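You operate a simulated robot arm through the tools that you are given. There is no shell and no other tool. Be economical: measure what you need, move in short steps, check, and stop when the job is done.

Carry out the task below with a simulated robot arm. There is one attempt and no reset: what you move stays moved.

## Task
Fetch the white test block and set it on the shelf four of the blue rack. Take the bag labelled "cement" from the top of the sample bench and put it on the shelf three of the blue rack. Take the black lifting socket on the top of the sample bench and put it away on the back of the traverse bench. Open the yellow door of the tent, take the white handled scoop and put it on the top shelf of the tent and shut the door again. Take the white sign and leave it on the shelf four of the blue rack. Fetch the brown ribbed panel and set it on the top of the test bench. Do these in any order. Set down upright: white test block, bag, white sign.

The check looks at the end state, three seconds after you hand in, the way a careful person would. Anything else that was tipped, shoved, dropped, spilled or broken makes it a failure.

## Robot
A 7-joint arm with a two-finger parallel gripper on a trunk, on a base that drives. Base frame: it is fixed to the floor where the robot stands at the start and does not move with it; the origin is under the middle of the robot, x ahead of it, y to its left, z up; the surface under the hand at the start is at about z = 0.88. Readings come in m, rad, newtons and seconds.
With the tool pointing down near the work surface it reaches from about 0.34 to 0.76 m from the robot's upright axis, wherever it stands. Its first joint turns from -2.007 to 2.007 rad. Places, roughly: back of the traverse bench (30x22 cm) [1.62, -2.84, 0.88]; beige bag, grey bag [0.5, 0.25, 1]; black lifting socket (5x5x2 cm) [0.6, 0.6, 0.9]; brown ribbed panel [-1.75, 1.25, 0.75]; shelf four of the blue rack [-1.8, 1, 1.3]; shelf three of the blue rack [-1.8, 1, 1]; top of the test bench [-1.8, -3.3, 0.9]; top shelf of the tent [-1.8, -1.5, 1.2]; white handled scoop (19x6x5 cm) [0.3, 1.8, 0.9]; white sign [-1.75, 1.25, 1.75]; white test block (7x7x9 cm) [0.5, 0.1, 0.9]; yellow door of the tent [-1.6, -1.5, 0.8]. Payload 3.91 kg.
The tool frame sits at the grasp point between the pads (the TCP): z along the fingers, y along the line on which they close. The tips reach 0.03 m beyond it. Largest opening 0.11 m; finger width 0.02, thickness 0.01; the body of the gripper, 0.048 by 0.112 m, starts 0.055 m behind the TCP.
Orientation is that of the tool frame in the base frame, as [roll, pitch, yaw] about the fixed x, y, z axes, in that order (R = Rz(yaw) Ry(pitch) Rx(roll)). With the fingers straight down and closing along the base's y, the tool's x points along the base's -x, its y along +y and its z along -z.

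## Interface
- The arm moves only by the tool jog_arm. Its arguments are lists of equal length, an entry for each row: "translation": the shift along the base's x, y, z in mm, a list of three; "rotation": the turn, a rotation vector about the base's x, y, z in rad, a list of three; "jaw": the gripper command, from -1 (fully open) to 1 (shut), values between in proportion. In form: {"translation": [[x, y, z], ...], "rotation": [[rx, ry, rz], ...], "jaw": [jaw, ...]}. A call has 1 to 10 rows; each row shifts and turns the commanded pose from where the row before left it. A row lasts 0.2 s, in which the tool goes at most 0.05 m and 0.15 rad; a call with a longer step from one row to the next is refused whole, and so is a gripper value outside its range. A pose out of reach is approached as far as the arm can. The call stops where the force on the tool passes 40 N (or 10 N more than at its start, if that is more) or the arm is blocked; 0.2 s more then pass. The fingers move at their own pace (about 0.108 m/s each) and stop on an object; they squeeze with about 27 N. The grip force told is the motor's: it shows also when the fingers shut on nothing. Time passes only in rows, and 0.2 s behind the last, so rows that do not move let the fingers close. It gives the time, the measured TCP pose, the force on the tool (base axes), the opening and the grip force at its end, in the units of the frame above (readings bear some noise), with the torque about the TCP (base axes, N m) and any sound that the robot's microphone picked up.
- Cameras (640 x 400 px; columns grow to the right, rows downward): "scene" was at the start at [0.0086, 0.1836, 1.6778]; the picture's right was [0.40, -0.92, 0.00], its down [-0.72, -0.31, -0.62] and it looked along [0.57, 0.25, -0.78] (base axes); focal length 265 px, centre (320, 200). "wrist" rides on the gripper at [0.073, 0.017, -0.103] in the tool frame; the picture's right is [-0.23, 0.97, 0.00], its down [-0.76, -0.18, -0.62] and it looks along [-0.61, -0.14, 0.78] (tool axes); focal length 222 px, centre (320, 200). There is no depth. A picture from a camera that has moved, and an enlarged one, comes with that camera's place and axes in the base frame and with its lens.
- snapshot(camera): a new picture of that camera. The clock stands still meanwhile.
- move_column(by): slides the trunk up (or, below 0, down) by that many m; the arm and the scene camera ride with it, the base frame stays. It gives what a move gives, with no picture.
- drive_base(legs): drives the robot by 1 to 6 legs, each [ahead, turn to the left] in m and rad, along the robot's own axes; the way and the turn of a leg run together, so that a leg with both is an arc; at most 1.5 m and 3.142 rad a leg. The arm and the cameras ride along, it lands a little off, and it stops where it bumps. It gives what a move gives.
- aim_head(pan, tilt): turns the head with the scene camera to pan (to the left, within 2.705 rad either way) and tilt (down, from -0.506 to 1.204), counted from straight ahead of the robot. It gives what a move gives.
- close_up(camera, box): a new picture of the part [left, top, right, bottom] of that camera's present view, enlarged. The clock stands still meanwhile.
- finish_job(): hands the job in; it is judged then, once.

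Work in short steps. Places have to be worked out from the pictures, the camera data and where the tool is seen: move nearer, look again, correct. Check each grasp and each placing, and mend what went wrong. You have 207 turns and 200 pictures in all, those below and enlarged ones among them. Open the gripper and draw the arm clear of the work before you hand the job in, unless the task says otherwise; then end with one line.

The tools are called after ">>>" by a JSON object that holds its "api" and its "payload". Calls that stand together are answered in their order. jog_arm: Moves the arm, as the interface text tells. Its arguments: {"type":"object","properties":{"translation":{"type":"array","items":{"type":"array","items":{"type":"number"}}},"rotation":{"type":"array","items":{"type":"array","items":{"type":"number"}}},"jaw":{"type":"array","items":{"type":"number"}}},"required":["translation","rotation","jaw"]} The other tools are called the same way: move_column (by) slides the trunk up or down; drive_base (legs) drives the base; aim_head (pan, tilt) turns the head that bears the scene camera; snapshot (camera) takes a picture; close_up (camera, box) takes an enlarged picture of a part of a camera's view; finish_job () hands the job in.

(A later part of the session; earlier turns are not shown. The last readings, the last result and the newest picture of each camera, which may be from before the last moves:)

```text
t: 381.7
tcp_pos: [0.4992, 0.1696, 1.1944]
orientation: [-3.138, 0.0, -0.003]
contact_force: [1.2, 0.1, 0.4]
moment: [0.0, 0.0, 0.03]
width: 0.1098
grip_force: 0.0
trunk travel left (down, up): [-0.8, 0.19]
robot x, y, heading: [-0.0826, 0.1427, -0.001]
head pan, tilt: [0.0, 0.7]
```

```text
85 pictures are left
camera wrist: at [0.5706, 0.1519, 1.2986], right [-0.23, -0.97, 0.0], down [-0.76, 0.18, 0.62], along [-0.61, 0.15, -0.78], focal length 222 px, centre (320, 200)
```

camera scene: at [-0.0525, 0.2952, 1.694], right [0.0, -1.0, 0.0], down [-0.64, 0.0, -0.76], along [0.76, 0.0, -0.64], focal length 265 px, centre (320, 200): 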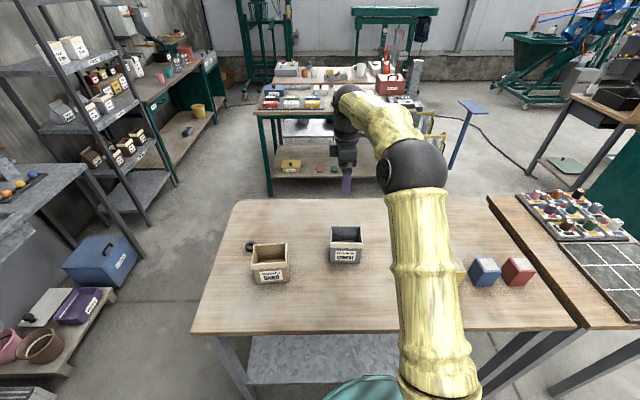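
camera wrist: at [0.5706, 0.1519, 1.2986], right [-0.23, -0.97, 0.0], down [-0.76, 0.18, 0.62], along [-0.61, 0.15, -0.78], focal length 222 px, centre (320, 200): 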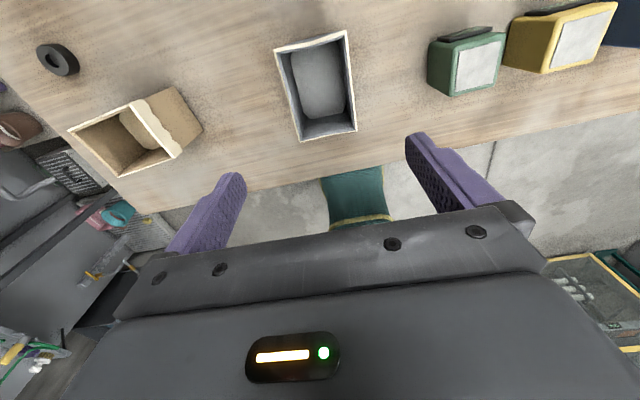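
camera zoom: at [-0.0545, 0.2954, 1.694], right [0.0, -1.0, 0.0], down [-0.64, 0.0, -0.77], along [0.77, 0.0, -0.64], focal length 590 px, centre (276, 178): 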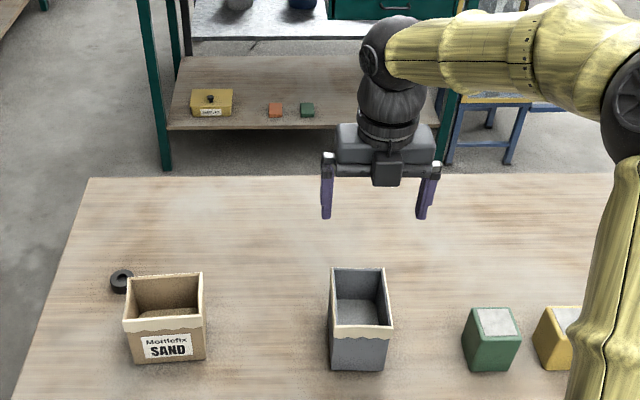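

The bag is turned and upright. I back up 0.17 m, tilt the hand forward (about 68°) high up, and lower the trunk for a front grasp.

>>> {"api": "drive_base", "payload": {"legs": [[-0.17, 0]]}}

>>> {"api": "jog_arm", "payload": {"translation": [[0, 0, 40], [0, 0, 40], [0, 0, 40], [0, 0, 40], [0, 0, 0], [0, 0, 0], [0, 0, 0], [0, 0, 0], [0, 0, 0], [0, 0, 0]], "rotation": [[0, -0.12, 0], [0, -0.12, 0], [0, -0.14, 0], [0, -0.14, 0], [0, -0.14, 0], [0, -0.14, 0], [0, -0.14, 0], [0, -0.14, 0], [0, -0.12, 0], [0, 0, 0]], "jaw": [-1, -1, -1, -1, -1, -1, -1, -1, -1, -1]}}

>>> {"api": "move_column", "payload": {"by": -0.3}}

>>> {"api": "snapshot", "payload": {"camera": "wrist"}}

>>> {"api": "snapshot", "payload": {"camera": "scene"}}

```text
t: 383.3
tcp_pos: [0.326, 0.17, 1.1947]
orientation: [-3.138, 0.001, -0.004]
contact_force: [-0.1, 0.1, -0.5]
moment: [0.02, -0.03, 0.0]
width: 0.1099
grip_force: 0.0
trunk travel left (down, up): [-0.8, 0.19]
robot x, y, heading: [-0.2506, 0.1408, 0.002]
head pan, tilt: [0.0, 0.7]
```

```text
t: 385.5
tcp_pos: [0.3271, 0.1571, 1.3517]
orientation: [3.096, -1.024, -0.004]
contact_force: [-0.4, 0.1, 0.8]
moment: [0.01, -0.01, 0.0]
width: 0.11
grip_force: 0.1
out of reach, approached as far as the arm can: row 8, 9
trunk travel left (down, up): [-0.8, 0.19]
robot x, y, heading: [-0.2489, 0.1408, -0.003]
head pan, tilt: [0.0, 0.7]
```

```text
t: 388.5
tcp_pos: [0.3273, 0.1586, 1.0525]
orientation: [3.097, -1.022, -0.006]
contact_force: [-0.8, 0.8, 0.3]
moment: [-0.01, -0.03, -0.01]
width: 0.1098
grip_force: 0.2
trunk travel left (down, up): [-0.5, 0.49]
robot x, y, heading: [-0.2507, 0.1434, 0.002]
head pan, tilt: [0.0, 0.7]
```

```text
84 pictures are left
camera wrist: at [0.2759, 0.1463, 1.1687], right [-0.16, -0.97, -0.17], down [-0.92, 0.21, -0.33], along [0.36, 0.1, -0.93], focal length 222 px, centre (320, 200)
```

wrist: 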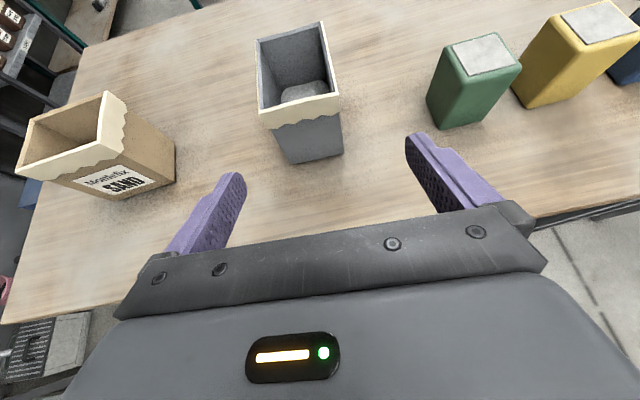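

```text
83 pictures are left
camera scene: at [-0.2261, 0.2952, 1.394], right [0.0, -1.0, 0.0], down [-0.64, 0.0, -0.76], along [0.76, 0.0, -0.64], focal length 265 px, centre (320, 200)
```

scene: 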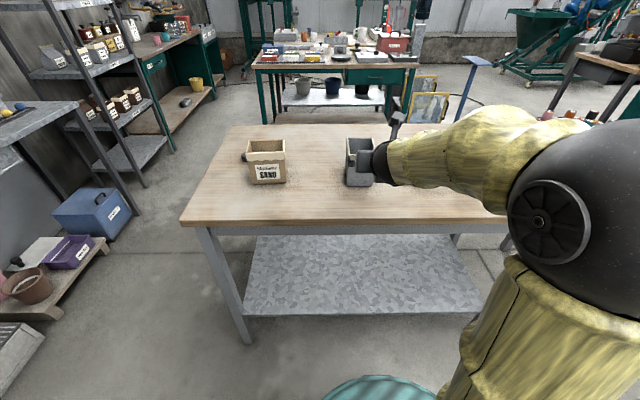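

The bag front is at x ≈ 0.45, y 0.128–0.211. I trim the orientation, tilt a bit more, and go to the standoff.

>>> {"api": "jog_arm", "payload": {"translation": [[20, 5, -15], [20, 6, -15], [9, 0, -17], [0, 0, 0]], "rotation": [[0.023, 0, 0.042], [0, -0.06, 0], [0, -0.06, 0], [0, 0, 0]], "jaw": [-1, -1, -1, -1]}}

>>> {"api": "snapshot", "payload": {"camera": "wrist"}}

```text
t: 389.5
tcp_pos: [0.376, 0.171, 1.006]
orientation: [3.14, -1.144, -0.004]
contact_force: [-0.5, 0.2, -0.3]
moment: [-0.02, 0.01, 0.04]
width: 0.11
grip_force: 0.0
trunk travel left (down, up): [-0.5, 0.49]
robot x, y, heading: [-0.254, 0.1448, 0.003]
head pan, tilt: [0.0, 0.7]
```

```text
82 pictures are left
camera wrist: at [0.3116, 0.153, 1.1149], right [-0.1, -0.97, -0.21], down [-0.88, 0.18, -0.43], along [0.46, 0.14, -0.88], focal length 222 px, centre (320, 200)
```

wrist: 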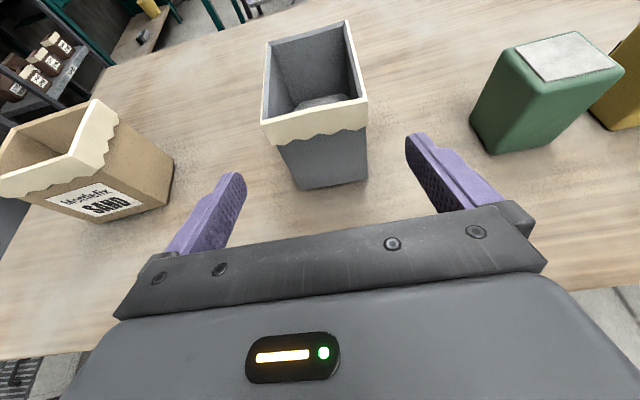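

Consistent. I advance along the finger axis and close.

>>> {"api": "jog_arm", "payload": {"translation": [[27, -1, -13], [27, 0, -13], [27, 0, -13], [27, 0, -12], [0, 0, 0]], "rotation": [[0, 0, 0], [0, 0, 0], [0, 0, 0], [0, 0, 0], [0, 0, 0]], "jaw": [-1, -1, -1, -1, -1]}}

>>> {"api": "snapshot", "payload": {"camera": "wrist"}}

>>> {"api": "jog_arm", "payload": {"translation": [[0, 0, 0], [0, 0, 0], [0, 0, 0]], "rotation": [[0, 0, 0], [0, 0, 0], [0, 0, 0]], "jaw": [1, 1, 1]}}

>>> {"api": "jog_arm", "payload": {"translation": [[0, 0, 10], [0, 0, 15], [0, 0, 15], [0, 0, 0]], "rotation": [[0, 0, 0], [0, 0, 0], [0, 0, 0], [0, 0, 0]], "jaw": [1, 1, 1, 1]}}

>>> {"api": "snapshot", "payload": {"camera": "wrist"}}

```text
t: 390.7
tcp_pos: [0.4846, 0.1686, 0.9514]
orientation: [3.139, -1.145, -0.002]
contact_force: [-0.1, 0.4, 0.8]
moment: [0.02, 0.05, -0.01]
width: 0.1102
grip_force: 0.1
trunk travel left (down, up): [-0.5, 0.49]
robot x, y, heading: [-0.2481, 0.1426, -0.0]
head pan, tilt: [0.0, 0.7]
```

```text
81 pictures are left
camera wrist: at [0.4194, 0.1517, 1.0609], right [-0.1, -0.97, -0.21], down [-0.88, 0.18, -0.43], along [0.46, 0.14, -0.88], focal length 222 px, centre (320, 200)
```

wrist: 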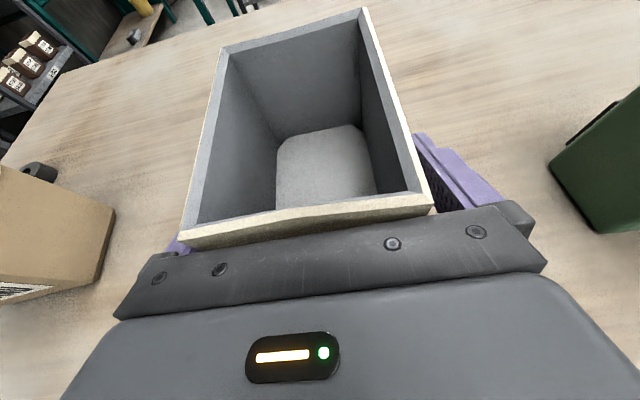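

```text
t: 391.5
tcp_pos: [0.4833, 0.1685, 0.9515]
orientation: [3.139, -1.143, 0.0]
contact_force: [0.2, 0.6, -0.6]
moment: [-0.12, -0.1, -0.04]
width: 0.0797
grip_force: 27.0
trunk travel left (down, up): [-0.5, 0.49]
robot x, y, heading: [-0.2501, 0.1469, 0.002]
head pan, tilt: [0.0, 0.7]
```

```text
t: 392.5
tcp_pos: [0.4848, 0.1699, 0.9932]
orientation: [-3.14, -1.141, -0.004]
contact_force: [0.2, 0.2, -4.2]
moment: [0.04, 0.08, 0.01]
width: 0.0799
grip_force: 27.0
trunk travel left (down, up): [-0.5, 0.49]
robot x, y, heading: [-0.2506, 0.1449, 0.001]
head pan, tilt: [0.0, 0.7]
```

```text
80 pictures are left
camera wrist: at [0.4203, 0.1524, 1.102], right [-0.1, -0.97, -0.21], down [-0.88, 0.18, -0.43], along [0.46, 0.14, -0.88], focal length 222 px, centre (320, 200)
```

wrist: 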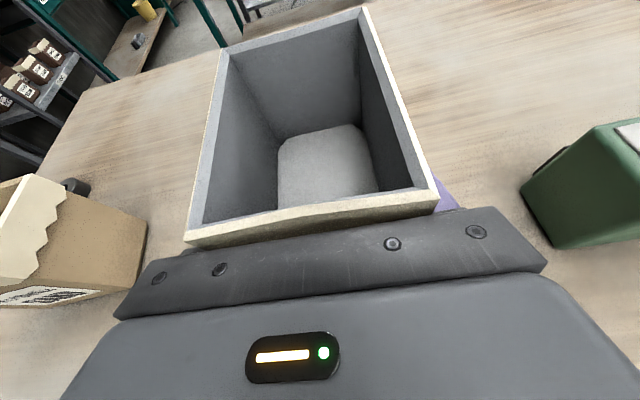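

The bag is held level. I raise it and go to the rack: back off, turn right, reverse along +y, then turn right to face the rack, keeping clear of the wash area.

>>> {"api": "move_column", "payload": {"by": 0.2}}

>>> {"api": "drive_base", "payload": {"legs": [[-0.2, 0], [0, -1.57]]}}

>>> {"api": "drive_base", "payload": {"legs": [[-1.0, 0], [0, -1.57]]}}

>>> {"api": "aim_head", "payload": {"pan": 0.1, "tilt": 0.5}}

>>> {"api": "snapshot", "payload": {"camera": "scene"}}

>>> {"api": "snapshot", "payload": {"camera": "wrist"}}

```text
t: 394.7
tcp_pos: [0.4843, 0.1702, 1.1927]
orientation: [3.139, -1.142, -0.001]
contact_force: [-0.3, -0.1, -6.0]
moment: [-0.02, 0.08, -0.01]
width: 0.08
grip_force: 26.9
trunk travel left (down, up): [-0.7, 0.29]
robot x, y, heading: [-0.2498, 0.1419, -0.001]
head pan, tilt: [0.0, 0.7]
```

```text
t: 402.0
tcp_pos: [-0.4255, -0.5928, 1.1916]
orientation: [3.14, -1.144, -1.577]
contact_force: [-0.3, 1.2, -5.6]
moment: [0.1, -0.01, 0.0]
width: 0.0796
grip_force: 27.1
trunk travel left (down, up): [-0.7, 0.29]
robot x, y, heading: [-0.4474, 0.1437, -1.575]
head pan, tilt: [0.0, 0.7]
```

```text
t: 413.6
tcp_pos: [-1.1787, 1.117, 1.1923]
orientation: [3.14, -1.141, 3.127]
contact_force: [-0.2, -0.9, -4.7]
moment: [-0.03, -0.08, -0.05]
width: 0.08
grip_force: 27.1
trunk travel left (down, up): [-0.7, 0.29]
robot x, y, heading: [-0.4431, 1.1324, 3.134]
head pan, tilt: [0.0, 0.7]
```

```text
t: 414.3
tcp_pos: [-1.1791, 1.1163, 1.1918]
orientation: [-3.14, -1.141, 3.127]
contact_force: [0.2, 0.0, -5.1]
moment: [0.03, -0.1, -0.01]
width: 0.0797
grip_force: 27.1
trunk travel left (down, up): [-0.7, 0.29]
robot x, y, heading: [-0.4448, 1.1321, 3.127]
head pan, tilt: [0.099, 0.499]
```

```text
79 pictures are left
camera scene: at [-0.4784, 0.971, 1.6116], right [-0.09, 1.0, 0.0], down [0.48, 0.04, -0.88], along [-0.87, -0.08, -0.48], focal length 265 px, centre (320, 200)
```

scene: 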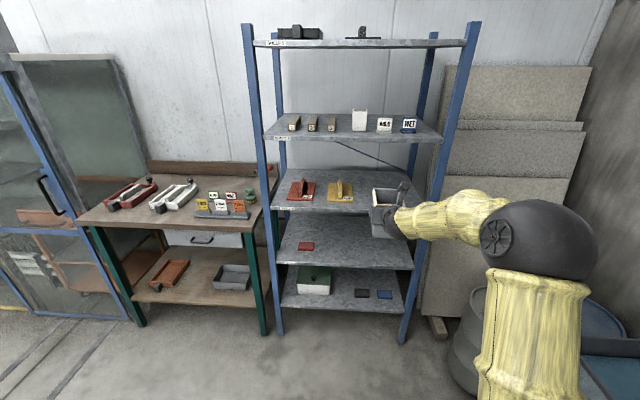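

```text
78 pictures are left
camera wrist: at [-1.1156, 1.1317, 1.3016], right [0.11, 0.97, -0.21], down [0.88, -0.19, -0.43], along [-0.46, -0.13, -0.88], focal length 222 px, centre (320, 200)
```

wrist: 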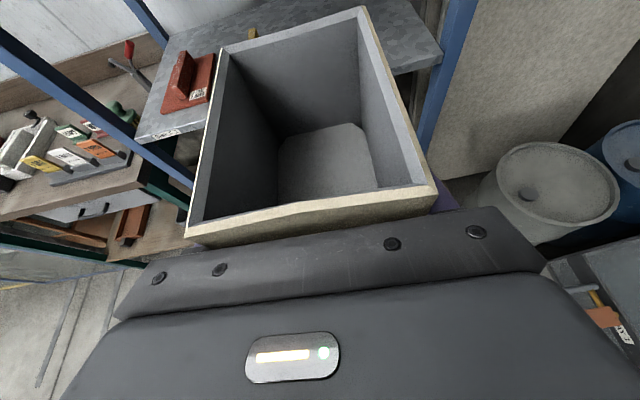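

Free space on shelf 3 runs y ≈ 1.05–1.35, so I aim for y = 1.20. I lower to z ≈ 1.09, shift over, and drive in 0.3 m first.

>>> {"api": "move_column", "payload": {"by": -0.1}}

>>> {"api": "jog_arm", "payload": {"translation": [[0, 26, 0], [0, 26, 0], [0, 26, 0], [0, 0, 0]], "rotation": [[0, 0, 0], [0, 0, 0], [0, 0, 0], [0, 0, 0]], "jaw": [1, 1, 1, 1]}}

>>> {"api": "drive_base", "payload": {"legs": [[0.28, 0]]}}

>>> {"api": "snapshot", "payload": {"camera": "scene"}}

>>> {"api": "snapshot", "payload": {"camera": "wrist"}}

```text
t: 415.6
tcp_pos: [-1.1781, 1.1161, 1.0922]
orientation: [-3.141, -1.142, 3.125]
contact_force: [0.7, 0.0, -3.8]
moment: [-0.01, -0.09, 0.04]
width: 0.08
grip_force: 26.9
trunk travel left (down, up): [-0.6, 0.39]
robot x, y, heading: [-0.4453, 1.1344, 3.129]
head pan, tilt: [0.099, 0.499]
```

```text
t: 416.6
tcp_pos: [-1.1793, 1.1916, 1.0918]
orientation: [3.139, -1.142, 3.129]
contact_force: [0.5, 0.5, -4.3]
moment: [-0.02, -0.13, -0.01]
width: 0.08
grip_force: 27.3
trunk travel left (down, up): [-0.6, 0.39]
robot x, y, heading: [-0.4454, 1.1357, 3.128]
head pan, tilt: [0.099, 0.499]
```

```text
t: 418.8
tcp_pos: [-1.4594, 1.1972, 1.0913]
orientation: [3.141, -1.141, 3.127]
contact_force: [-0.2, 0.0, -4.6]
moment: [0.02, -0.09, 0.01]
width: 0.08
grip_force: 26.4
trunk travel left (down, up): [-0.6, 0.39]
robot x, y, heading: [-0.7219, 1.1357, 3.131]
head pan, tilt: [0.099, 0.499]
```

```text
77 pictures are left
camera scene: at [-0.7587, 0.975, 1.5116], right [-0.09, 1.0, 0.0], down [0.48, 0.04, -0.88], along [-0.87, -0.07, -0.48], focal length 265 px, centre (320, 200)
```

scene: 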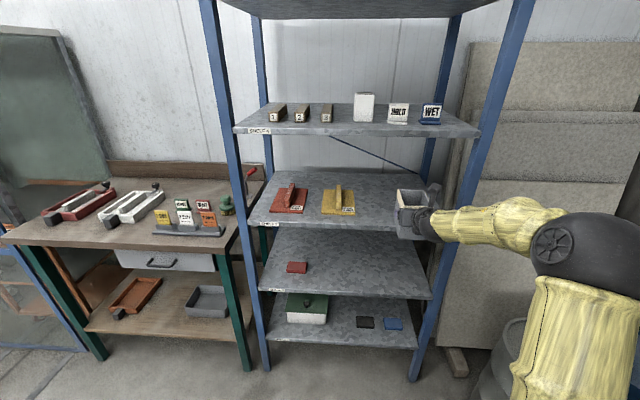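

```text
76 pictures are left
camera wrist: at [-1.3954, 1.2134, 1.2007], right [0.11, 0.97, -0.21], down [0.88, -0.19, -0.43], along [-0.46, -0.13, -0.88], focal length 222 px, centre (320, 200)
```

wrist: 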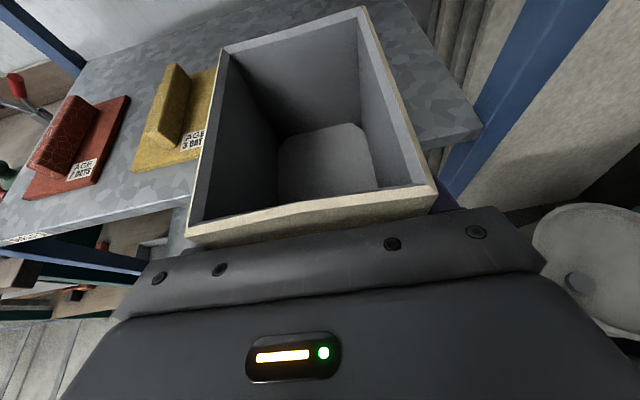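

Shelf 3 is at z ≈ 0.976 with its front at x ≈ -1.562, and lateral clearances are good. I drive in 0.19 m.

>>> {"api": "drive_base", "payload": {"legs": [[0.19, 0]]}}

>>> {"api": "snapshot", "payload": {"camera": "wrist"}}

>>> {"api": "jog_arm", "payload": {"translation": [[0, 0, -10], [0, 0, -10], [0, 0, -8], [0, 0, 0]], "rotation": [[0, 0, 0], [0, 0, 0], [0, 0, 0], [0, 0, 0]], "jaw": [1, 1, 1, 1]}}

>>> {"api": "snapshot", "payload": {"camera": "scene"}}

```text
t: 420.6
tcp_pos: [-1.65, 1.2006, 1.0906]
orientation: [-3.141, -1.142, 3.124]
contact_force: [0.0, 0.4, -4.3]
moment: [0.03, -0.11, 0.0]
width: 0.0799
grip_force: 27.0
trunk travel left (down, up): [-0.6, 0.39]
robot x, y, heading: [-0.9136, 1.1394, 3.125]
head pan, tilt: [0.099, 0.499]
```

```text
75 pictures are left
camera wrist: at [-1.586, 1.2166, 1.2004], right [0.11, 0.97, -0.21], down [0.88, -0.19, -0.43], along [-0.46, -0.13, -0.88], focal length 222 px, centre (320, 200)
```

wrist: 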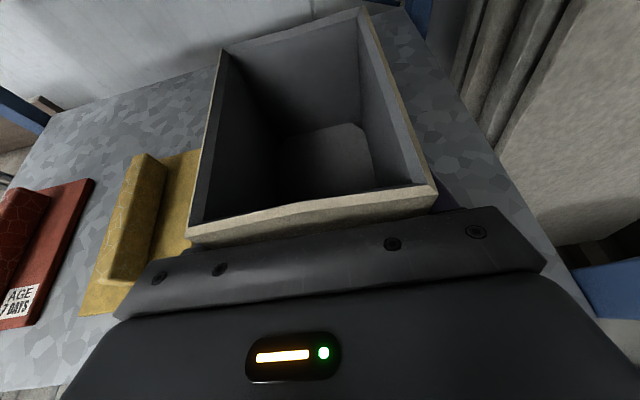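

```text
t: 421.6
tcp_pos: [-1.648, 1.2012, 1.0647]
orientation: [-3.141, -1.141, 3.121]
contact_force: [0.3, 0.4, -4.6]
moment: [0.0, -0.07, 0.02]
width: 0.0799
grip_force: 27.4
trunk travel left (down, up): [-0.6, 0.39]
robot x, y, heading: [-0.9125, 1.138, 3.122]
head pan, tilt: [0.099, 0.499]
```

```text
74 pictures are left
camera scene: at [-0.9487, 0.9778, 1.5117], right [-0.08, 1.0, 0.0], down [0.48, 0.04, -0.88], along [-0.87, -0.07, -0.48], focal length 265 px, centre (320, 200)
```

scene: 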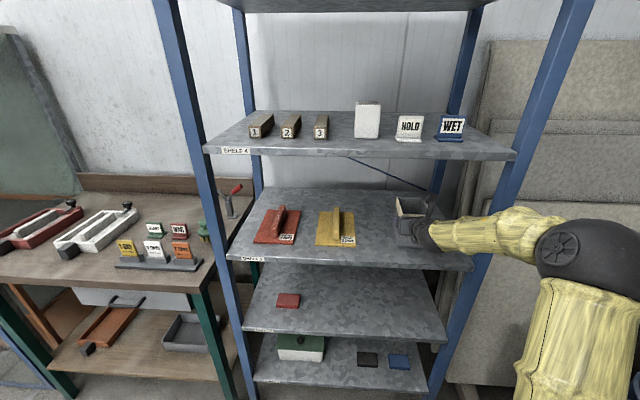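

Positioned well. I lower in small steps to contact.

>>> {"api": "jog_arm", "payload": {"translation": [[0, 0, -6], [0, 0, -5], [0, 0, 0]], "rotation": [[0, 0, 0], [0, 0, 0], [0, 0, 0]], "jaw": [1, 1, 1]}}

>>> {"api": "jog_arm", "payload": {"translation": [[0, 0, -4], [0, 0, 0]], "rotation": [[0, 0, 0], [0, 0, 0]], "jaw": [1, 1]}}

>>> {"api": "jog_arm", "payload": {"translation": [[0, 0, -3], [0, 0, 0]], "rotation": [[0, 0, 0], [0, 0, 0]], "jaw": [1, 1]}}

>>> {"api": "jog_arm", "payload": {"translation": [[0, 0, -3], [0, 0, 0]], "rotation": [[0, 0, 0], [0, 0, 0]], "jaw": [1, 1]}}

```text
t: 422.4
tcp_pos: [-1.6498, 1.2007, 1.0518]
orientation: [3.141, -1.141, 3.123]
contact_force: [0.0, 0.3, -3.9]
moment: [0.01, -0.09, -0.04]
width: 0.0798
grip_force: 26.9
trunk travel left (down, up): [-0.6, 0.39]
robot x, y, heading: [-0.9118, 1.1374, 3.129]
head pan, tilt: [0.099, 0.499]
```

```text
t: 422.9
tcp_pos: [-1.6482, 1.2007, 1.0527]
orientation: [3.138, -1.149, 3.124]
contact_force: [-3.4, 0.2, 12.2]
moment: [-0.4, -0.37, -0.08]
width: 0.0797
grip_force: 26.5
trunk travel left (down, up): [-0.6, 0.39]
robot x, y, heading: [-0.9127, 1.1411, 3.125]
head pan, tilt: [0.099, 0.499]
```

```text
t: 423.6
tcp_pos: [-1.6472, 1.1997, 1.0487]
orientation: [3.138, -1.149, 3.127]
contact_force: [-3.9, -0.3, 24.8]
moment: [-0.32, 0.45, 0.04]
width: 0.0795
grip_force: 27.2
trunk travel left (down, up): [-0.6, 0.39]
robot x, y, heading: [-0.9162, 1.1397, 3.13]
head pan, tilt: [0.099, 0.499]
```

```text
t: 424.1
tcp_pos: [-1.6481, 1.2017, 1.0453]
orientation: [3.14, -1.147, 3.126]
contact_force: [-2.3, 0.5, 25.5]
moment: [-0.18, -0.13, 0.17]
width: 0.08
grip_force: 26.8
trunk travel left (down, up): [-0.6, 0.39]
robot x, y, heading: [-0.914, 1.1397, 3.129]
head pan, tilt: [0.099, 0.499]
```

Firmly on the shelf. I relieve the pressure, open, and withdraw.

>>> {"api": "jog_arm", "payload": {"translation": [[0, 0, 3], [0, 0, 0], [0, 0, 0], [0, 0, 0]], "rotation": [[0, 0, 0], [0, 0, 0], [0, 0, 0], [0, 0, 0]], "jaw": [1, -0.8, -0.8, -0.8]}}

>>> {"api": "jog_arm", "payload": {"translation": [[25, 0, 10], [25, 0, 10], [25, 0, 10], [25, 0, 10], [25, 0, 0]], "rotation": [[0, 0, 0], [0, 0, 0], [0, 0, 0], [0, 0, 0], [0, 0, 0]], "jaw": [-0.8, -0.8, -0.8, -0.8, -0.8]}}

>>> {"api": "snapshot", "payload": {"camera": "wrist"}}

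>>> {"api": "drive_base", "payload": {"legs": [[-0.4, 0]]}}

>>> {"api": "close_up", "payload": {"camera": "scene", "box": [200, 30, 500, 300]}}

```text
t: 425.1
tcp_pos: [-1.6483, 1.2015, 1.0448]
orientation: [-3.141, -1.142, 3.124]
contact_force: [0.3, 0.8, 0.6]
moment: [0.0, 0.02, -0.01]
width: 0.0991
grip_force: 0.0
trunk travel left (down, up): [-0.6, 0.39]
robot x, y, heading: [-0.9156, 1.1367, 3.128]
head pan, tilt: [0.099, 0.499]
```

```text
t: 426.4
tcp_pos: [-1.5236, 1.2002, 1.0867]
orientation: [3.14, -1.144, 3.124]
contact_force: [-0.2, 0.2, -1.3]
moment: [-0.01, -0.01, 0.0]
width: 0.0991
grip_force: 0.0
trunk travel left (down, up): [-0.6, 0.39]
robot x, y, heading: [-0.9124, 1.1399, 3.133]
head pan, tilt: [0.099, 0.499]
```

```text
73 pictures are left
camera wrist: at [-1.4599, 1.2155, 1.1964], right [0.11, 0.97, -0.21], down [0.88, -0.19, -0.43], along [-0.46, -0.13, -0.88], focal length 222 px, centre (320, 200)
```

wrist: 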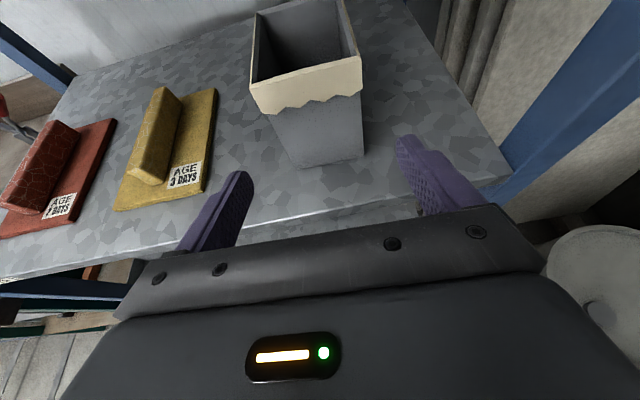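

```text
t: 429.2
tcp_pos: [-1.1194, 1.194, 1.0878]
orientation: [3.141, -1.144, 3.123]
contact_force: [0.6, 1.0, 0.4]
moment: [-0.02, -0.01, 0.0]
width: 0.0989
grip_force: 0.1
trunk travel left (down, up): [-0.6, 0.39]
robot x, y, heading: [-0.5085, 1.1349, 3.123]
head pan, tilt: [0.099, 0.499]
```

```text
1.48 times, centred on (350, 165) of scene
camera zoom: at [-0.5436, 0.9717, 1.5117], right [-0.08, 1.0, 0.0], down [0.48, 0.04, -0.88], along [-0.87, -0.07, -0.48], focal length 393 px, centre (276, 252)
```

zoom: 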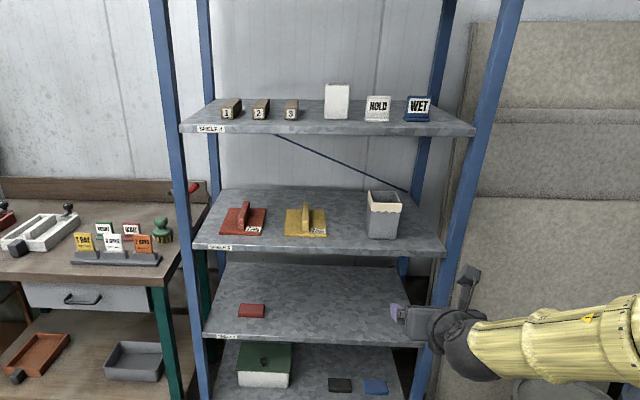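

All rack items stand correctly. Last is the lifting socket at about (0.62, 0.565). I drive back to the bench's front and point the tool down.

>>> {"api": "move_column", "payload": {"by": 0.2}}

>>> {"api": "drive_base", "payload": {"legs": [[0.05, 0], [0, 1.59], [0.68, 0], [0, 1.57]]}}

>>> {"api": "jog_arm", "payload": {"translation": [[0, 0, 0], [0, 0, 0], [0, 0, 0], [0, 0, 0], [0, 0, 0], [0, 0, 0], [0, 0, 0], [0, 0, 0], [0, 0, 0], [0, 0, 0]], "rotation": [[0, 0.127, 0], [0, 0.127, 0], [0, 0.127, 0], [0, 0.127, 0], [0, 0.127, 0], [0, 0.127, 0], [0, 0.127, 0], [0, 0.127, 0], [0, 0.127, 0], [0, 0, 0]], "jaw": [-1, -1, -1, -1, -1, -1, -1, -1, -1, -1]}}

>>> {"api": "aim_head", "payload": {"pan": 0.1, "tilt": 0.7}}

>>> {"api": "snapshot", "payload": {"camera": "scene"}}

```text
t: 431.4
tcp_pos: [-1.1207, 1.1952, 1.2862]
orientation: [-3.141, -1.142, 3.123]
contact_force: [0.0, -0.4, -0.1]
moment: [0.02, -0.01, -0.01]
width: 0.0989
grip_force: 0.1
trunk travel left (down, up): [-0.8, 0.19]
robot x, y, heading: [-0.5078, 1.1297, 3.122]
head pan, tilt: [0.099, 0.499]
```

```text
t: 447.4
tcp_pos: [0.0453, 0.3992, 1.2868]
orientation: [3.141, -1.142, -0.004]
contact_force: [-1.1, 0.0, -0.3]
moment: [0.03, 0.03, -0.01]
width: 0.099
grip_force: 0.0
trunk travel left (down, up): [-0.8, 0.19]
robot x, y, heading: [-0.5687, 0.4533, -0.006]
head pan, tilt: [0.099, 0.499]
```

```text
t: 449.6
tcp_pos: [0.0459, 0.3998, 1.2827]
orientation: [3.135, 0.0, -0.002]
contact_force: [-0.4, 0.0, 0.3]
moment: [-0.01, -0.01, -0.02]
width: 0.11
grip_force: 0.0
out of reach, approached as far as the arm can: row 3
trunk travel left (down, up): [-0.8, 0.19]
robot x, y, heading: [-0.569, 0.4524, 0.0]
head pan, tilt: [0.099, 0.499]
```

```text
t: 450.4
tcp_pos: [0.046, 0.4004, 1.2839]
orientation: [3.138, 0.0, 0.0]
contact_force: [1.1, 0.1, -0.1]
moment: [0.0, 0.02, 0.02]
width: 0.1101
grip_force: 0.0
trunk travel left (down, up): [-0.8, 0.19]
robot x, y, heading: [-0.568, 0.4524, -0.003]
head pan, tilt: [0.099, 0.7]
```

```text
71 pictures are left
camera scene: at [-0.5426, 0.6128, 1.694], right [0.1, -1.0, 0.0], down [-0.64, -0.06, -0.77], along [0.76, 0.07, -0.64], focal length 265 px, centre (320, 200)
```

scene: 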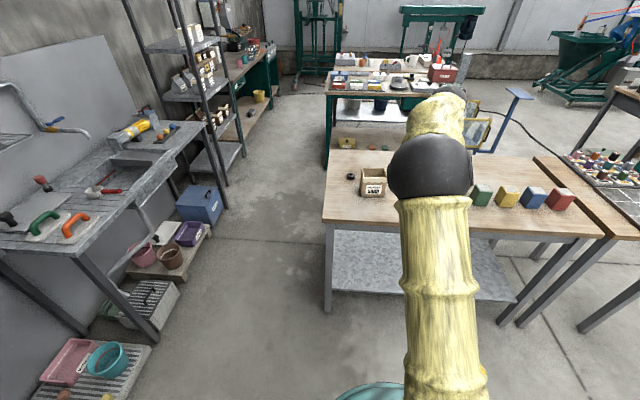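

>>> {"api": "drive_base", "payload": {"legs": [[0.5, 0]]}}

>>> {"api": "jog_arm", "payload": {"translation": [[0, 30, -20], [0, 30, -20], [0, 30, -20], [0, 30, -20], [10, 25, -20], [10, 10, 0], [0, 0, 0]], "rotation": [[0, 0, 0], [0, 0, 0], [0, 0, 0], [0, 0, 0], [0, 0, 0], [0, 0, 0], [0, 0, 0]], "jaw": [-1, -1, -1, -1, -1, -1, -1]}}

>>> {"api": "snapshot", "payload": {"camera": "wrist"}}

>>> {"api": "snapshot", "payload": {"camera": "scene"}}

```text
t: 453.7
tcp_pos: [0.5368, 0.4002, 1.2828]
orientation: [3.14, 0.001, 0.001]
contact_force: [0.0, -0.7, 0.0]
moment: [0.05, 0.02, -0.02]
width: 0.1097
grip_force: 0.1
trunk travel left (down, up): [-0.8, 0.19]
robot x, y, heading: [-0.0709, 0.4525, 0.002]
head pan, tilt: [0.099, 0.7]
```

```text
t: 455.3
tcp_pos: [0.5572, 0.556, 1.1813]
orientation: [3.138, 0.002, 0.0]
contact_force: [-0.4, 0.0, 0.3]
moment: [0.03, 0.01, 0.0]
width: 0.1102
grip_force: 0.0
trunk travel left (down, up): [-0.8, 0.19]
robot x, y, heading: [-0.0779, 0.4491, 0.003]
head pan, tilt: [0.099, 0.7]
```

```text
70 pictures are left
camera wrist: at [0.6297, 0.539, 1.2857], right [-0.23, -0.97, 0.0], down [-0.76, 0.18, 0.62], along [-0.61, 0.14, -0.78], focal length 222 px, centre (320, 200)
```

wrist: 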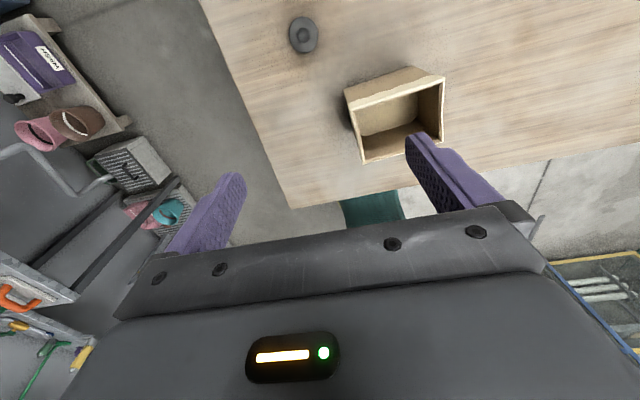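

```text
69 pictures are left
camera scene: at [-0.0518, 0.6125, 1.694], right [0.1, -0.99, 0.0], down [-0.64, -0.06, -0.76], along [0.76, 0.08, -0.64], focal length 265 px, centre (320, 200)
```

scene: 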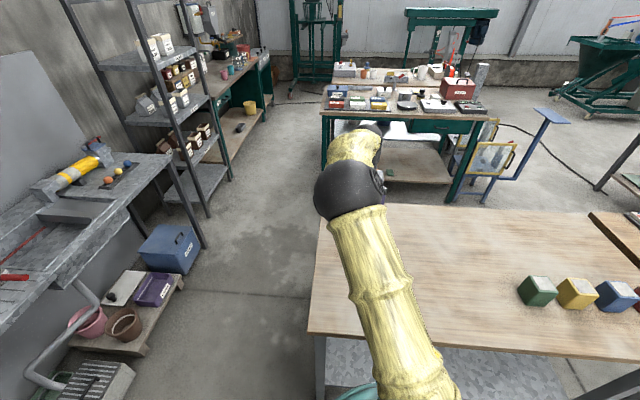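

The ring is at (0.621, 0.5645) with good clearance from the sand bag. I go above it, descend to z ≈ 1.0 and check.

>>> {"api": "jog_arm", "payload": {"translation": [[30, 8, -20], [34, 0, -40], [0, 0, -40], [0, 0, -40], [0, 0, -40], [0, 0, 0]], "rotation": [[0, 0, 0], [0, 0, 0], [0, 0, 0], [0, 0, 0], [0, 0, 0], [0, 0, 0]], "jaw": [-0.5, -0.5, -0.5, -0.5, -0.5, -0.5]}}

>>> {"api": "snapshot", "payload": {"camera": "wrist"}}

```text
refused: row 2 steps farther than a row can; nothing moved
```

```text
68 pictures are left
camera wrist: at [0.6297, 0.539, 1.2857], right [-0.23, -0.97, 0.0], down [-0.76, 0.18, 0.62], along [-0.61, 0.14, -0.78], focal length 222 px, centre (320, 200)
```

wrist: 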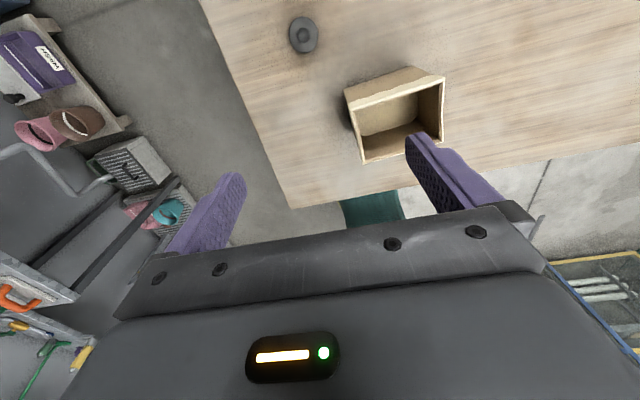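

One row was too long; I resend it with smaller steps.

>>> {"api": "jog_arm", "payload": {"translation": [[32, 8, 0], [32, 0, 0], [0, 0, -45], [0, 0, -45], [0, 0, -45], [0, 0, -40], [0, 0, 0]], "rotation": [[0, 0, 0], [0, 0, 0], [0, 0, 0], [0, 0, 0], [0, 0, 0], [0, 0, 0], [0, 0, 0]], "jaw": [-0.5, -0.5, -0.5, -0.5, -0.5, -0.5, -0.5]}}

>>> {"api": "snapshot", "payload": {"camera": "wrist"}}

```text
t: 456.9
tcp_pos: [0.6192, 0.5648, 1.0093]
orientation: [3.138, 0.0, -0.001]
contact_force: [0.1, 0.5, -0.1]
moment: [-0.02, 0.02, 0.01]
width: 0.0825
grip_force: 0.1
trunk travel left (down, up): [-0.8, 0.19]
robot x, y, heading: [-0.0746, 0.4522, -0.003]
head pan, tilt: [0.099, 0.7]
```

```text
67 pictures are left
camera wrist: at [0.692, 0.5475, 1.1119], right [-0.23, -0.97, 0.0], down [-0.76, 0.18, 0.62], along [-0.61, 0.14, -0.78], focal length 222 px, centre (320, 200)
```

wrist: 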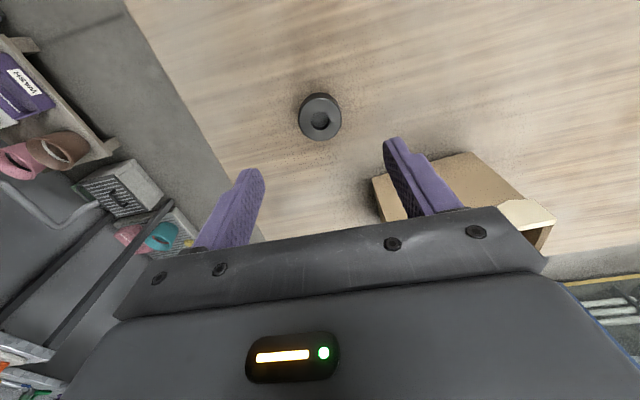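

Centred. I descend to z ≈ 0.914 and close.

>>> {"api": "jog_arm", "payload": {"translation": [[3, -1, -40], [0, 0, -40], [0, 0, -10], [0, 0, -5], [0, 0, 0], [0, 0, 0], [0, 0, 0], [0, 0, 0], [0, 0, 0]], "rotation": [[0, 0, 0], [0, 0, 0], [0, 0, 0], [0, 0, 0], [0, 0, 0], [0, 0, 0], [0, 0, 0], [0, 0, 0], [0, 0, 0]], "jaw": [-0.5, -0.5, -0.5, -0.5, -0.5, 1, 1, 1, 1]}}

>>> {"api": "jog_arm", "payload": {"translation": [[0, 0, 15], [0, 0, 25], [0, 0, 40], [0, 0, 40], [0, 0, 40], [0, 0, 0]], "rotation": [[0, 0, 0], [0, 0, 0], [0, 0, 0], [0, 0, 0], [0, 0, 0], [0, 0, 0]], "jaw": [1, 1, 1, 1, 1, 1]}}

>>> {"api": "snapshot", "payload": {"camera": "wrist"}}

```text
t: 458.9
tcp_pos: [0.6221, 0.5623, 0.9133]
orientation: [3.137, 0.002, 0.001]
contact_force: [0.0, 0.0, 0.4]
moment: [-0.01, -0.04, 0.0]
width: 0.0405
grip_force: 26.8
trunk travel left (down, up): [-0.8, 0.19]
robot x, y, heading: [-0.077, 0.4518, 0.005]
head pan, tilt: [0.099, 0.7]
```

```text
t: 460.3
tcp_pos: [0.6243, 0.5617, 1.0713]
orientation: [3.137, 0.002, 0.002]
contact_force: [-0.2, -0.1, -1.5]
moment: [0.05, 0.01, -0.02]
width: 0.0405
grip_force: 26.8
trunk travel left (down, up): [-0.8, 0.19]
robot x, y, heading: [-0.071, 0.4521, 0.0]
head pan, tilt: [0.099, 0.7]
```

```text
66 pictures are left
camera wrist: at [0.6967, 0.5453, 1.1752], right [-0.23, -0.97, 0.0], down [-0.76, 0.18, 0.62], along [-0.61, 0.14, -0.78], focal length 222 px, centre (320, 200)
```

wrist: 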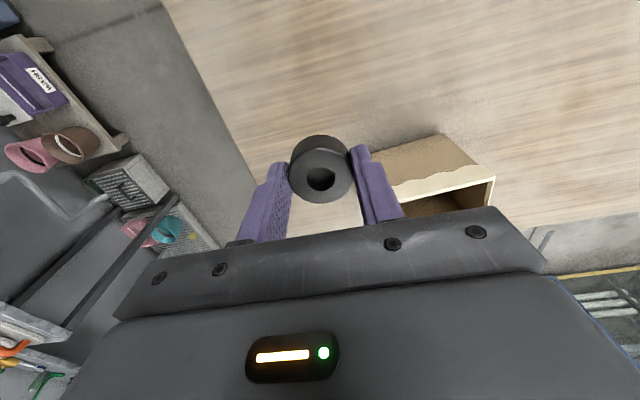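

The socket is held (40 mm). I raise it, back into the aisle, turn toward -y and look for the traverse bench.

>>> {"api": "jog_arm", "payload": {"translation": [[0, -20, 40], [0, -20, 40], [0, -20, 40], [0, -20, 40], [0, -20, 0]], "rotation": [[0, 0, 0], [0, 0, 0], [0, 0, 0], [0, 0, 0], [0, 0, 0]], "jaw": [1, 1, 1, 1, 1]}}

>>> {"api": "drive_base", "payload": {"legs": [[-0.35, 0], [0, -1.57], [1.0, 0]]}}

>>> {"api": "aim_head", "payload": {"pan": 0.55, "tilt": 0.45}}

>>> {"api": "snapshot", "payload": {"camera": "scene"}}

```text
t: 461.5
tcp_pos: [0.6223, 0.4598, 1.2332]
orientation: [3.139, 0.002, 0.001]
contact_force: [-0.7, -0.7, -1.6]
moment: [-0.01, -0.05, -0.03]
width: 0.0406
grip_force: 27.1
trunk travel left (down, up): [-0.8, 0.19]
robot x, y, heading: [-0.0755, 0.4517, -0.002]
head pan, tilt: [0.099, 0.7]
```

```text
t: 475.2
tcp_pos: [-0.4163, -1.2264, 1.2325]
orientation: [3.138, 0.003, -1.568]
contact_force: [-0.2, -0.5, -1.8]
moment: [0.02, 0.01, 0.0]
width: 0.04
grip_force: 27.5
trunk travel left (down, up): [-0.8, 0.19]
robot x, y, heading: [-0.4288, -0.5275, -1.566]
head pan, tilt: [0.099, 0.7]
```

```text
t: 476.1
tcp_pos: [-0.4177, -1.2271, 1.2319]
orientation: [3.137, 0.004, -1.567]
contact_force: [-0.4, -0.1, -2.1]
moment: [-0.02, 0.0, 0.04]
width: 0.0403
grip_force: 27.0
trunk travel left (down, up): [-0.8, 0.19]
robot x, y, heading: [-0.4314, -0.5308, -1.566]
head pan, tilt: [0.55, 0.45]
```

```text
65 pictures are left
camera scene: at [-0.2291, -0.5492, 1.7161], right [-0.85, -0.53, 0.0], down [-0.23, 0.37, -0.9], along [0.47, -0.77, -0.44], focal length 265 px, centre (320, 200)
```

scene: 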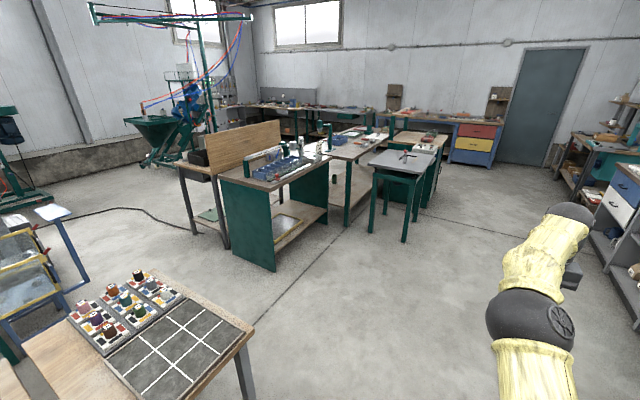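

>>> {"api": "close_up", "payload": {"camera": "scene", "box": [170, 90, 450, 265]}}

```text
2.29 times, centred on (310, 178) of scene
camera zoom: at [-0.2291, -0.5492, 1.7161], right [-0.85, -0.53, 0.0], down [-0.23, 0.37, -0.9], along [0.47, -0.77, -0.44], focal length 607 px, centre (343, 251)
```

zoom: 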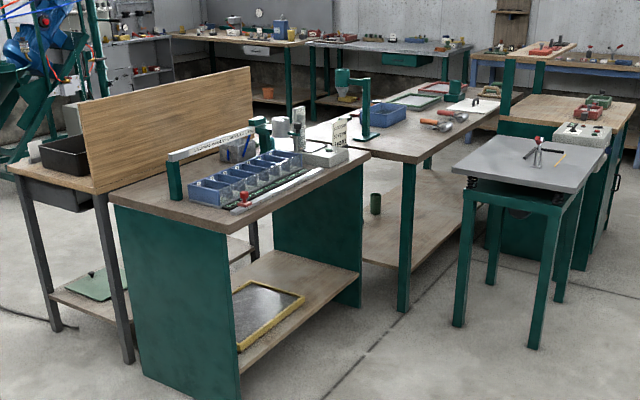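

The traverse bench spans about x 1.06–1.72, y -1.97 to -2.95. I drive down the aisle to y ≈ -2.35 and turn toward it for a better look.

>>> {"api": "drive_base", "payload": {"legs": [[1.0, 0], [0.9, 0], [0, 1.57]]}}

>>> {"api": "aim_head", "payload": {"pan": -0.15, "tilt": 0.45}}

>>> {"api": "snapshot", "payload": {"camera": "scene"}}

>>> {"api": "close_up", "payload": {"camera": "scene", "box": [240, 90, 540, 280]}}

```text
t: 493.0
tcp_pos: [0.262, -2.4027, 1.2331]
orientation: [3.136, 0.002, 0.043]
contact_force: [-0.1, 0.2, -2.2]
moment: [0.02, 0.01, 0.0]
width: 0.0402
grip_force: 27.2
trunk travel left (down, up): [-0.8, 0.19]
robot x, y, heading: [-0.4378, -2.4416, 0.045]
head pan, tilt: [0.55, 0.45]
```

```text
t: 494.1
tcp_pos: [0.2639, -2.4022, 1.2316]
orientation: [3.137, 0.003, 0.045]
contact_force: [0.7, -0.7, -2.3]
moment: [0.02, 0.02, 0.0]
width: 0.0401
grip_force: 27.7
trunk travel left (down, up): [-0.8, 0.19]
robot x, y, heading: [-0.4328, -2.442, 0.038]
head pan, tilt: [-0.15, 0.45]
```

```text
63 pictures are left
camera scene: at [-0.4089, -2.3024, 1.7161], right [-0.11, -0.99, 0.0], down [-0.43, 0.05, -0.9], along [0.9, -0.09, -0.44], focal length 265 px, centre (320, 200)
```

scene: 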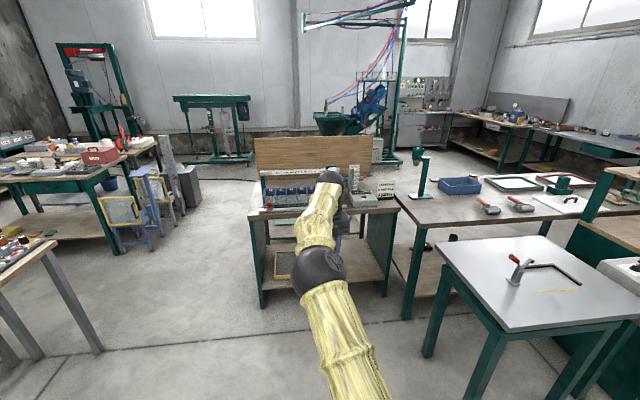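

```text
2.11 times, centred on (390, 185) of scene
camera zoom: at [-0.4089, -2.3024, 1.7161], right [-0.11, -0.99, 0.0], down [-0.43, 0.05, -0.9], along [0.9, -0.09, -0.44], focal length 559 px, centre (173, 232)
```

zoom: 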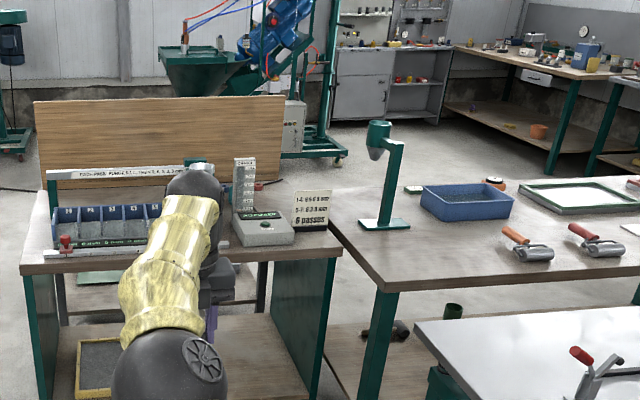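

The target area, the back right of the bench, is around (1.62, -2.84), behind a scale device and a small sign. I drive closer with the trunk raised for a better look.

>>> {"api": "drive_base", "payload": {"legs": [[0.55, -0.02]]}}

>>> {"api": "move_column", "payload": {"by": 0.19}}

>>> {"api": "aim_head", "payload": {"pan": -0.3, "tilt": 0.6}}

>>> {"api": "snapshot", "payload": {"camera": "scene"}}

>>> {"api": "close_up", "payload": {"camera": "scene", "box": [190, 60, 400, 200]}}

```text
t: 497.7
tcp_pos: [0.8076, -2.3969, 1.2322]
orientation: [3.137, 0.003, 0.027]
contact_force: [0.1, 0.4, -2.5]
moment: [0.01, 0.01, -0.03]
width: 0.0403
grip_force: 26.9
trunk travel left (down, up): [-0.8, 0.19]
robot x, y, heading: [0.1112, -2.4225, 0.026]
head pan, tilt: [-0.15, 0.45]
```

```text
t: 499.8
tcp_pos: [0.8079, -2.3963, 1.4227]
orientation: [3.137, 0.003, 0.026]
contact_force: [0.7, -0.3, -2.5]
moment: [0.01, 0.01, -0.01]
width: 0.0405
grip_force: 26.8
trunk travel left (down, up): [-0.99, 0.0]
robot x, y, heading: [0.1115, -2.4279, 0.023]
head pan, tilt: [-0.15, 0.45]
```

```text
t: 500.5
tcp_pos: [0.8071, -2.3964, 1.423]
orientation: [3.137, 0.0, 0.026]
contact_force: [0.4, 1.0, -2.4]
moment: [0.01, -0.01, 0.0]
width: 0.0401
grip_force: 27.2
trunk travel left (down, up): [-0.99, 0.0]
robot x, y, heading: [0.1101, -2.4227, 0.026]
head pan, tilt: [-0.3, 0.6]
```

```text
61 pictures are left
camera scene: at [0.1308, -2.2968, 1.8926], right [-0.27, -0.96, 0.0], down [-0.54, 0.15, -0.83], along [0.79, -0.22, -0.56], focal length 265 px, centre (320, 200)
```

scene: 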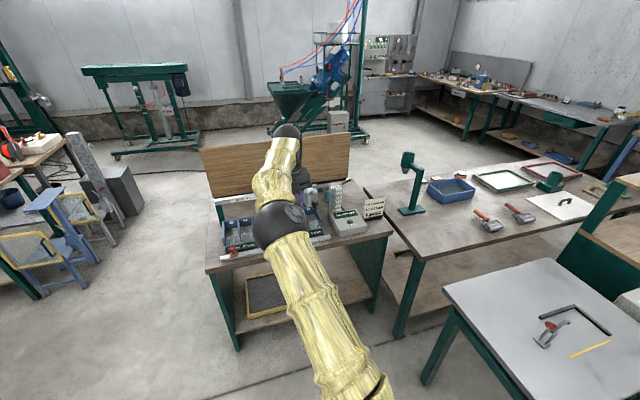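

```text
2.86 times, centred on (295, 130) of scene
camera zoom: at [0.1308, -2.2968, 1.8926], right [-0.27, -0.96, 0.0], down [-0.54, 0.15, -0.83], along [0.79, -0.22, -0.56], focal length 758 px, centre (391, 400)
```

zoom: 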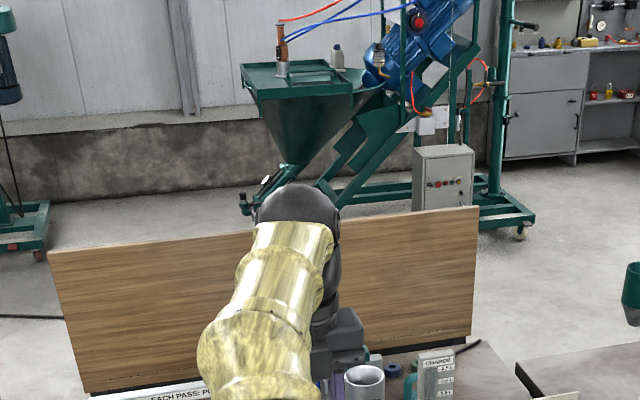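

>>> {"api": "close_up", "payload": {"camera": "scene", "box": [250, 150, 430, 270]}}

>>> {"api": "snapshot", "payload": {"camera": "wrist"}}

```text
3.33 times, centred on (340, 210) of scene
camera zoom: at [0.1308, -2.2968, 1.8926], right [-0.27, -0.96, 0.0], down [-0.54, 0.15, -0.83], along [0.79, -0.22, -0.56], focal length 885 px, centre (253, 167)
```

zoom: 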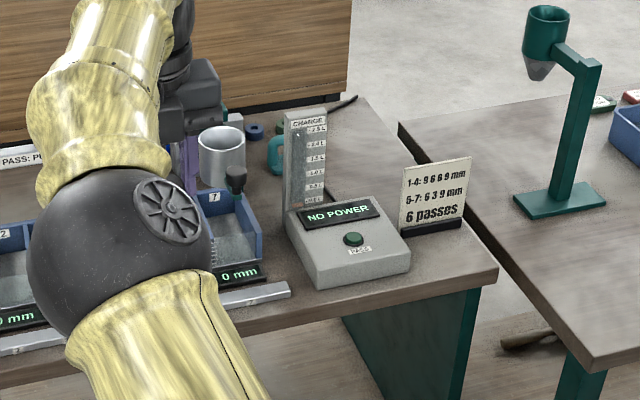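

```text
58 pictures are left
camera wrist: at [0.8799, -2.4119, 1.5266], right [-0.2, -0.98, 0.0], down [-0.76, 0.16, 0.62], along [-0.61, 0.12, -0.78], focal length 222 px, centre (320, 200)
```

wrist: 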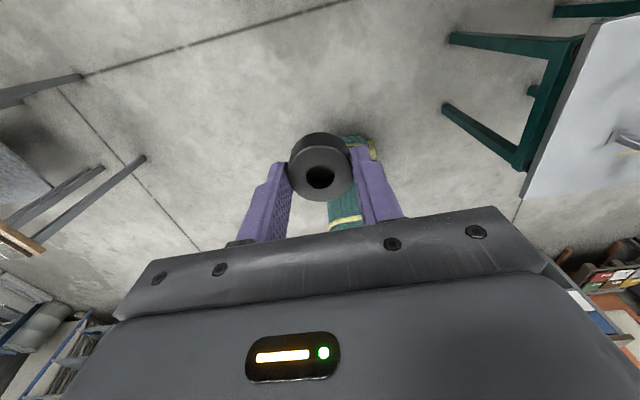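

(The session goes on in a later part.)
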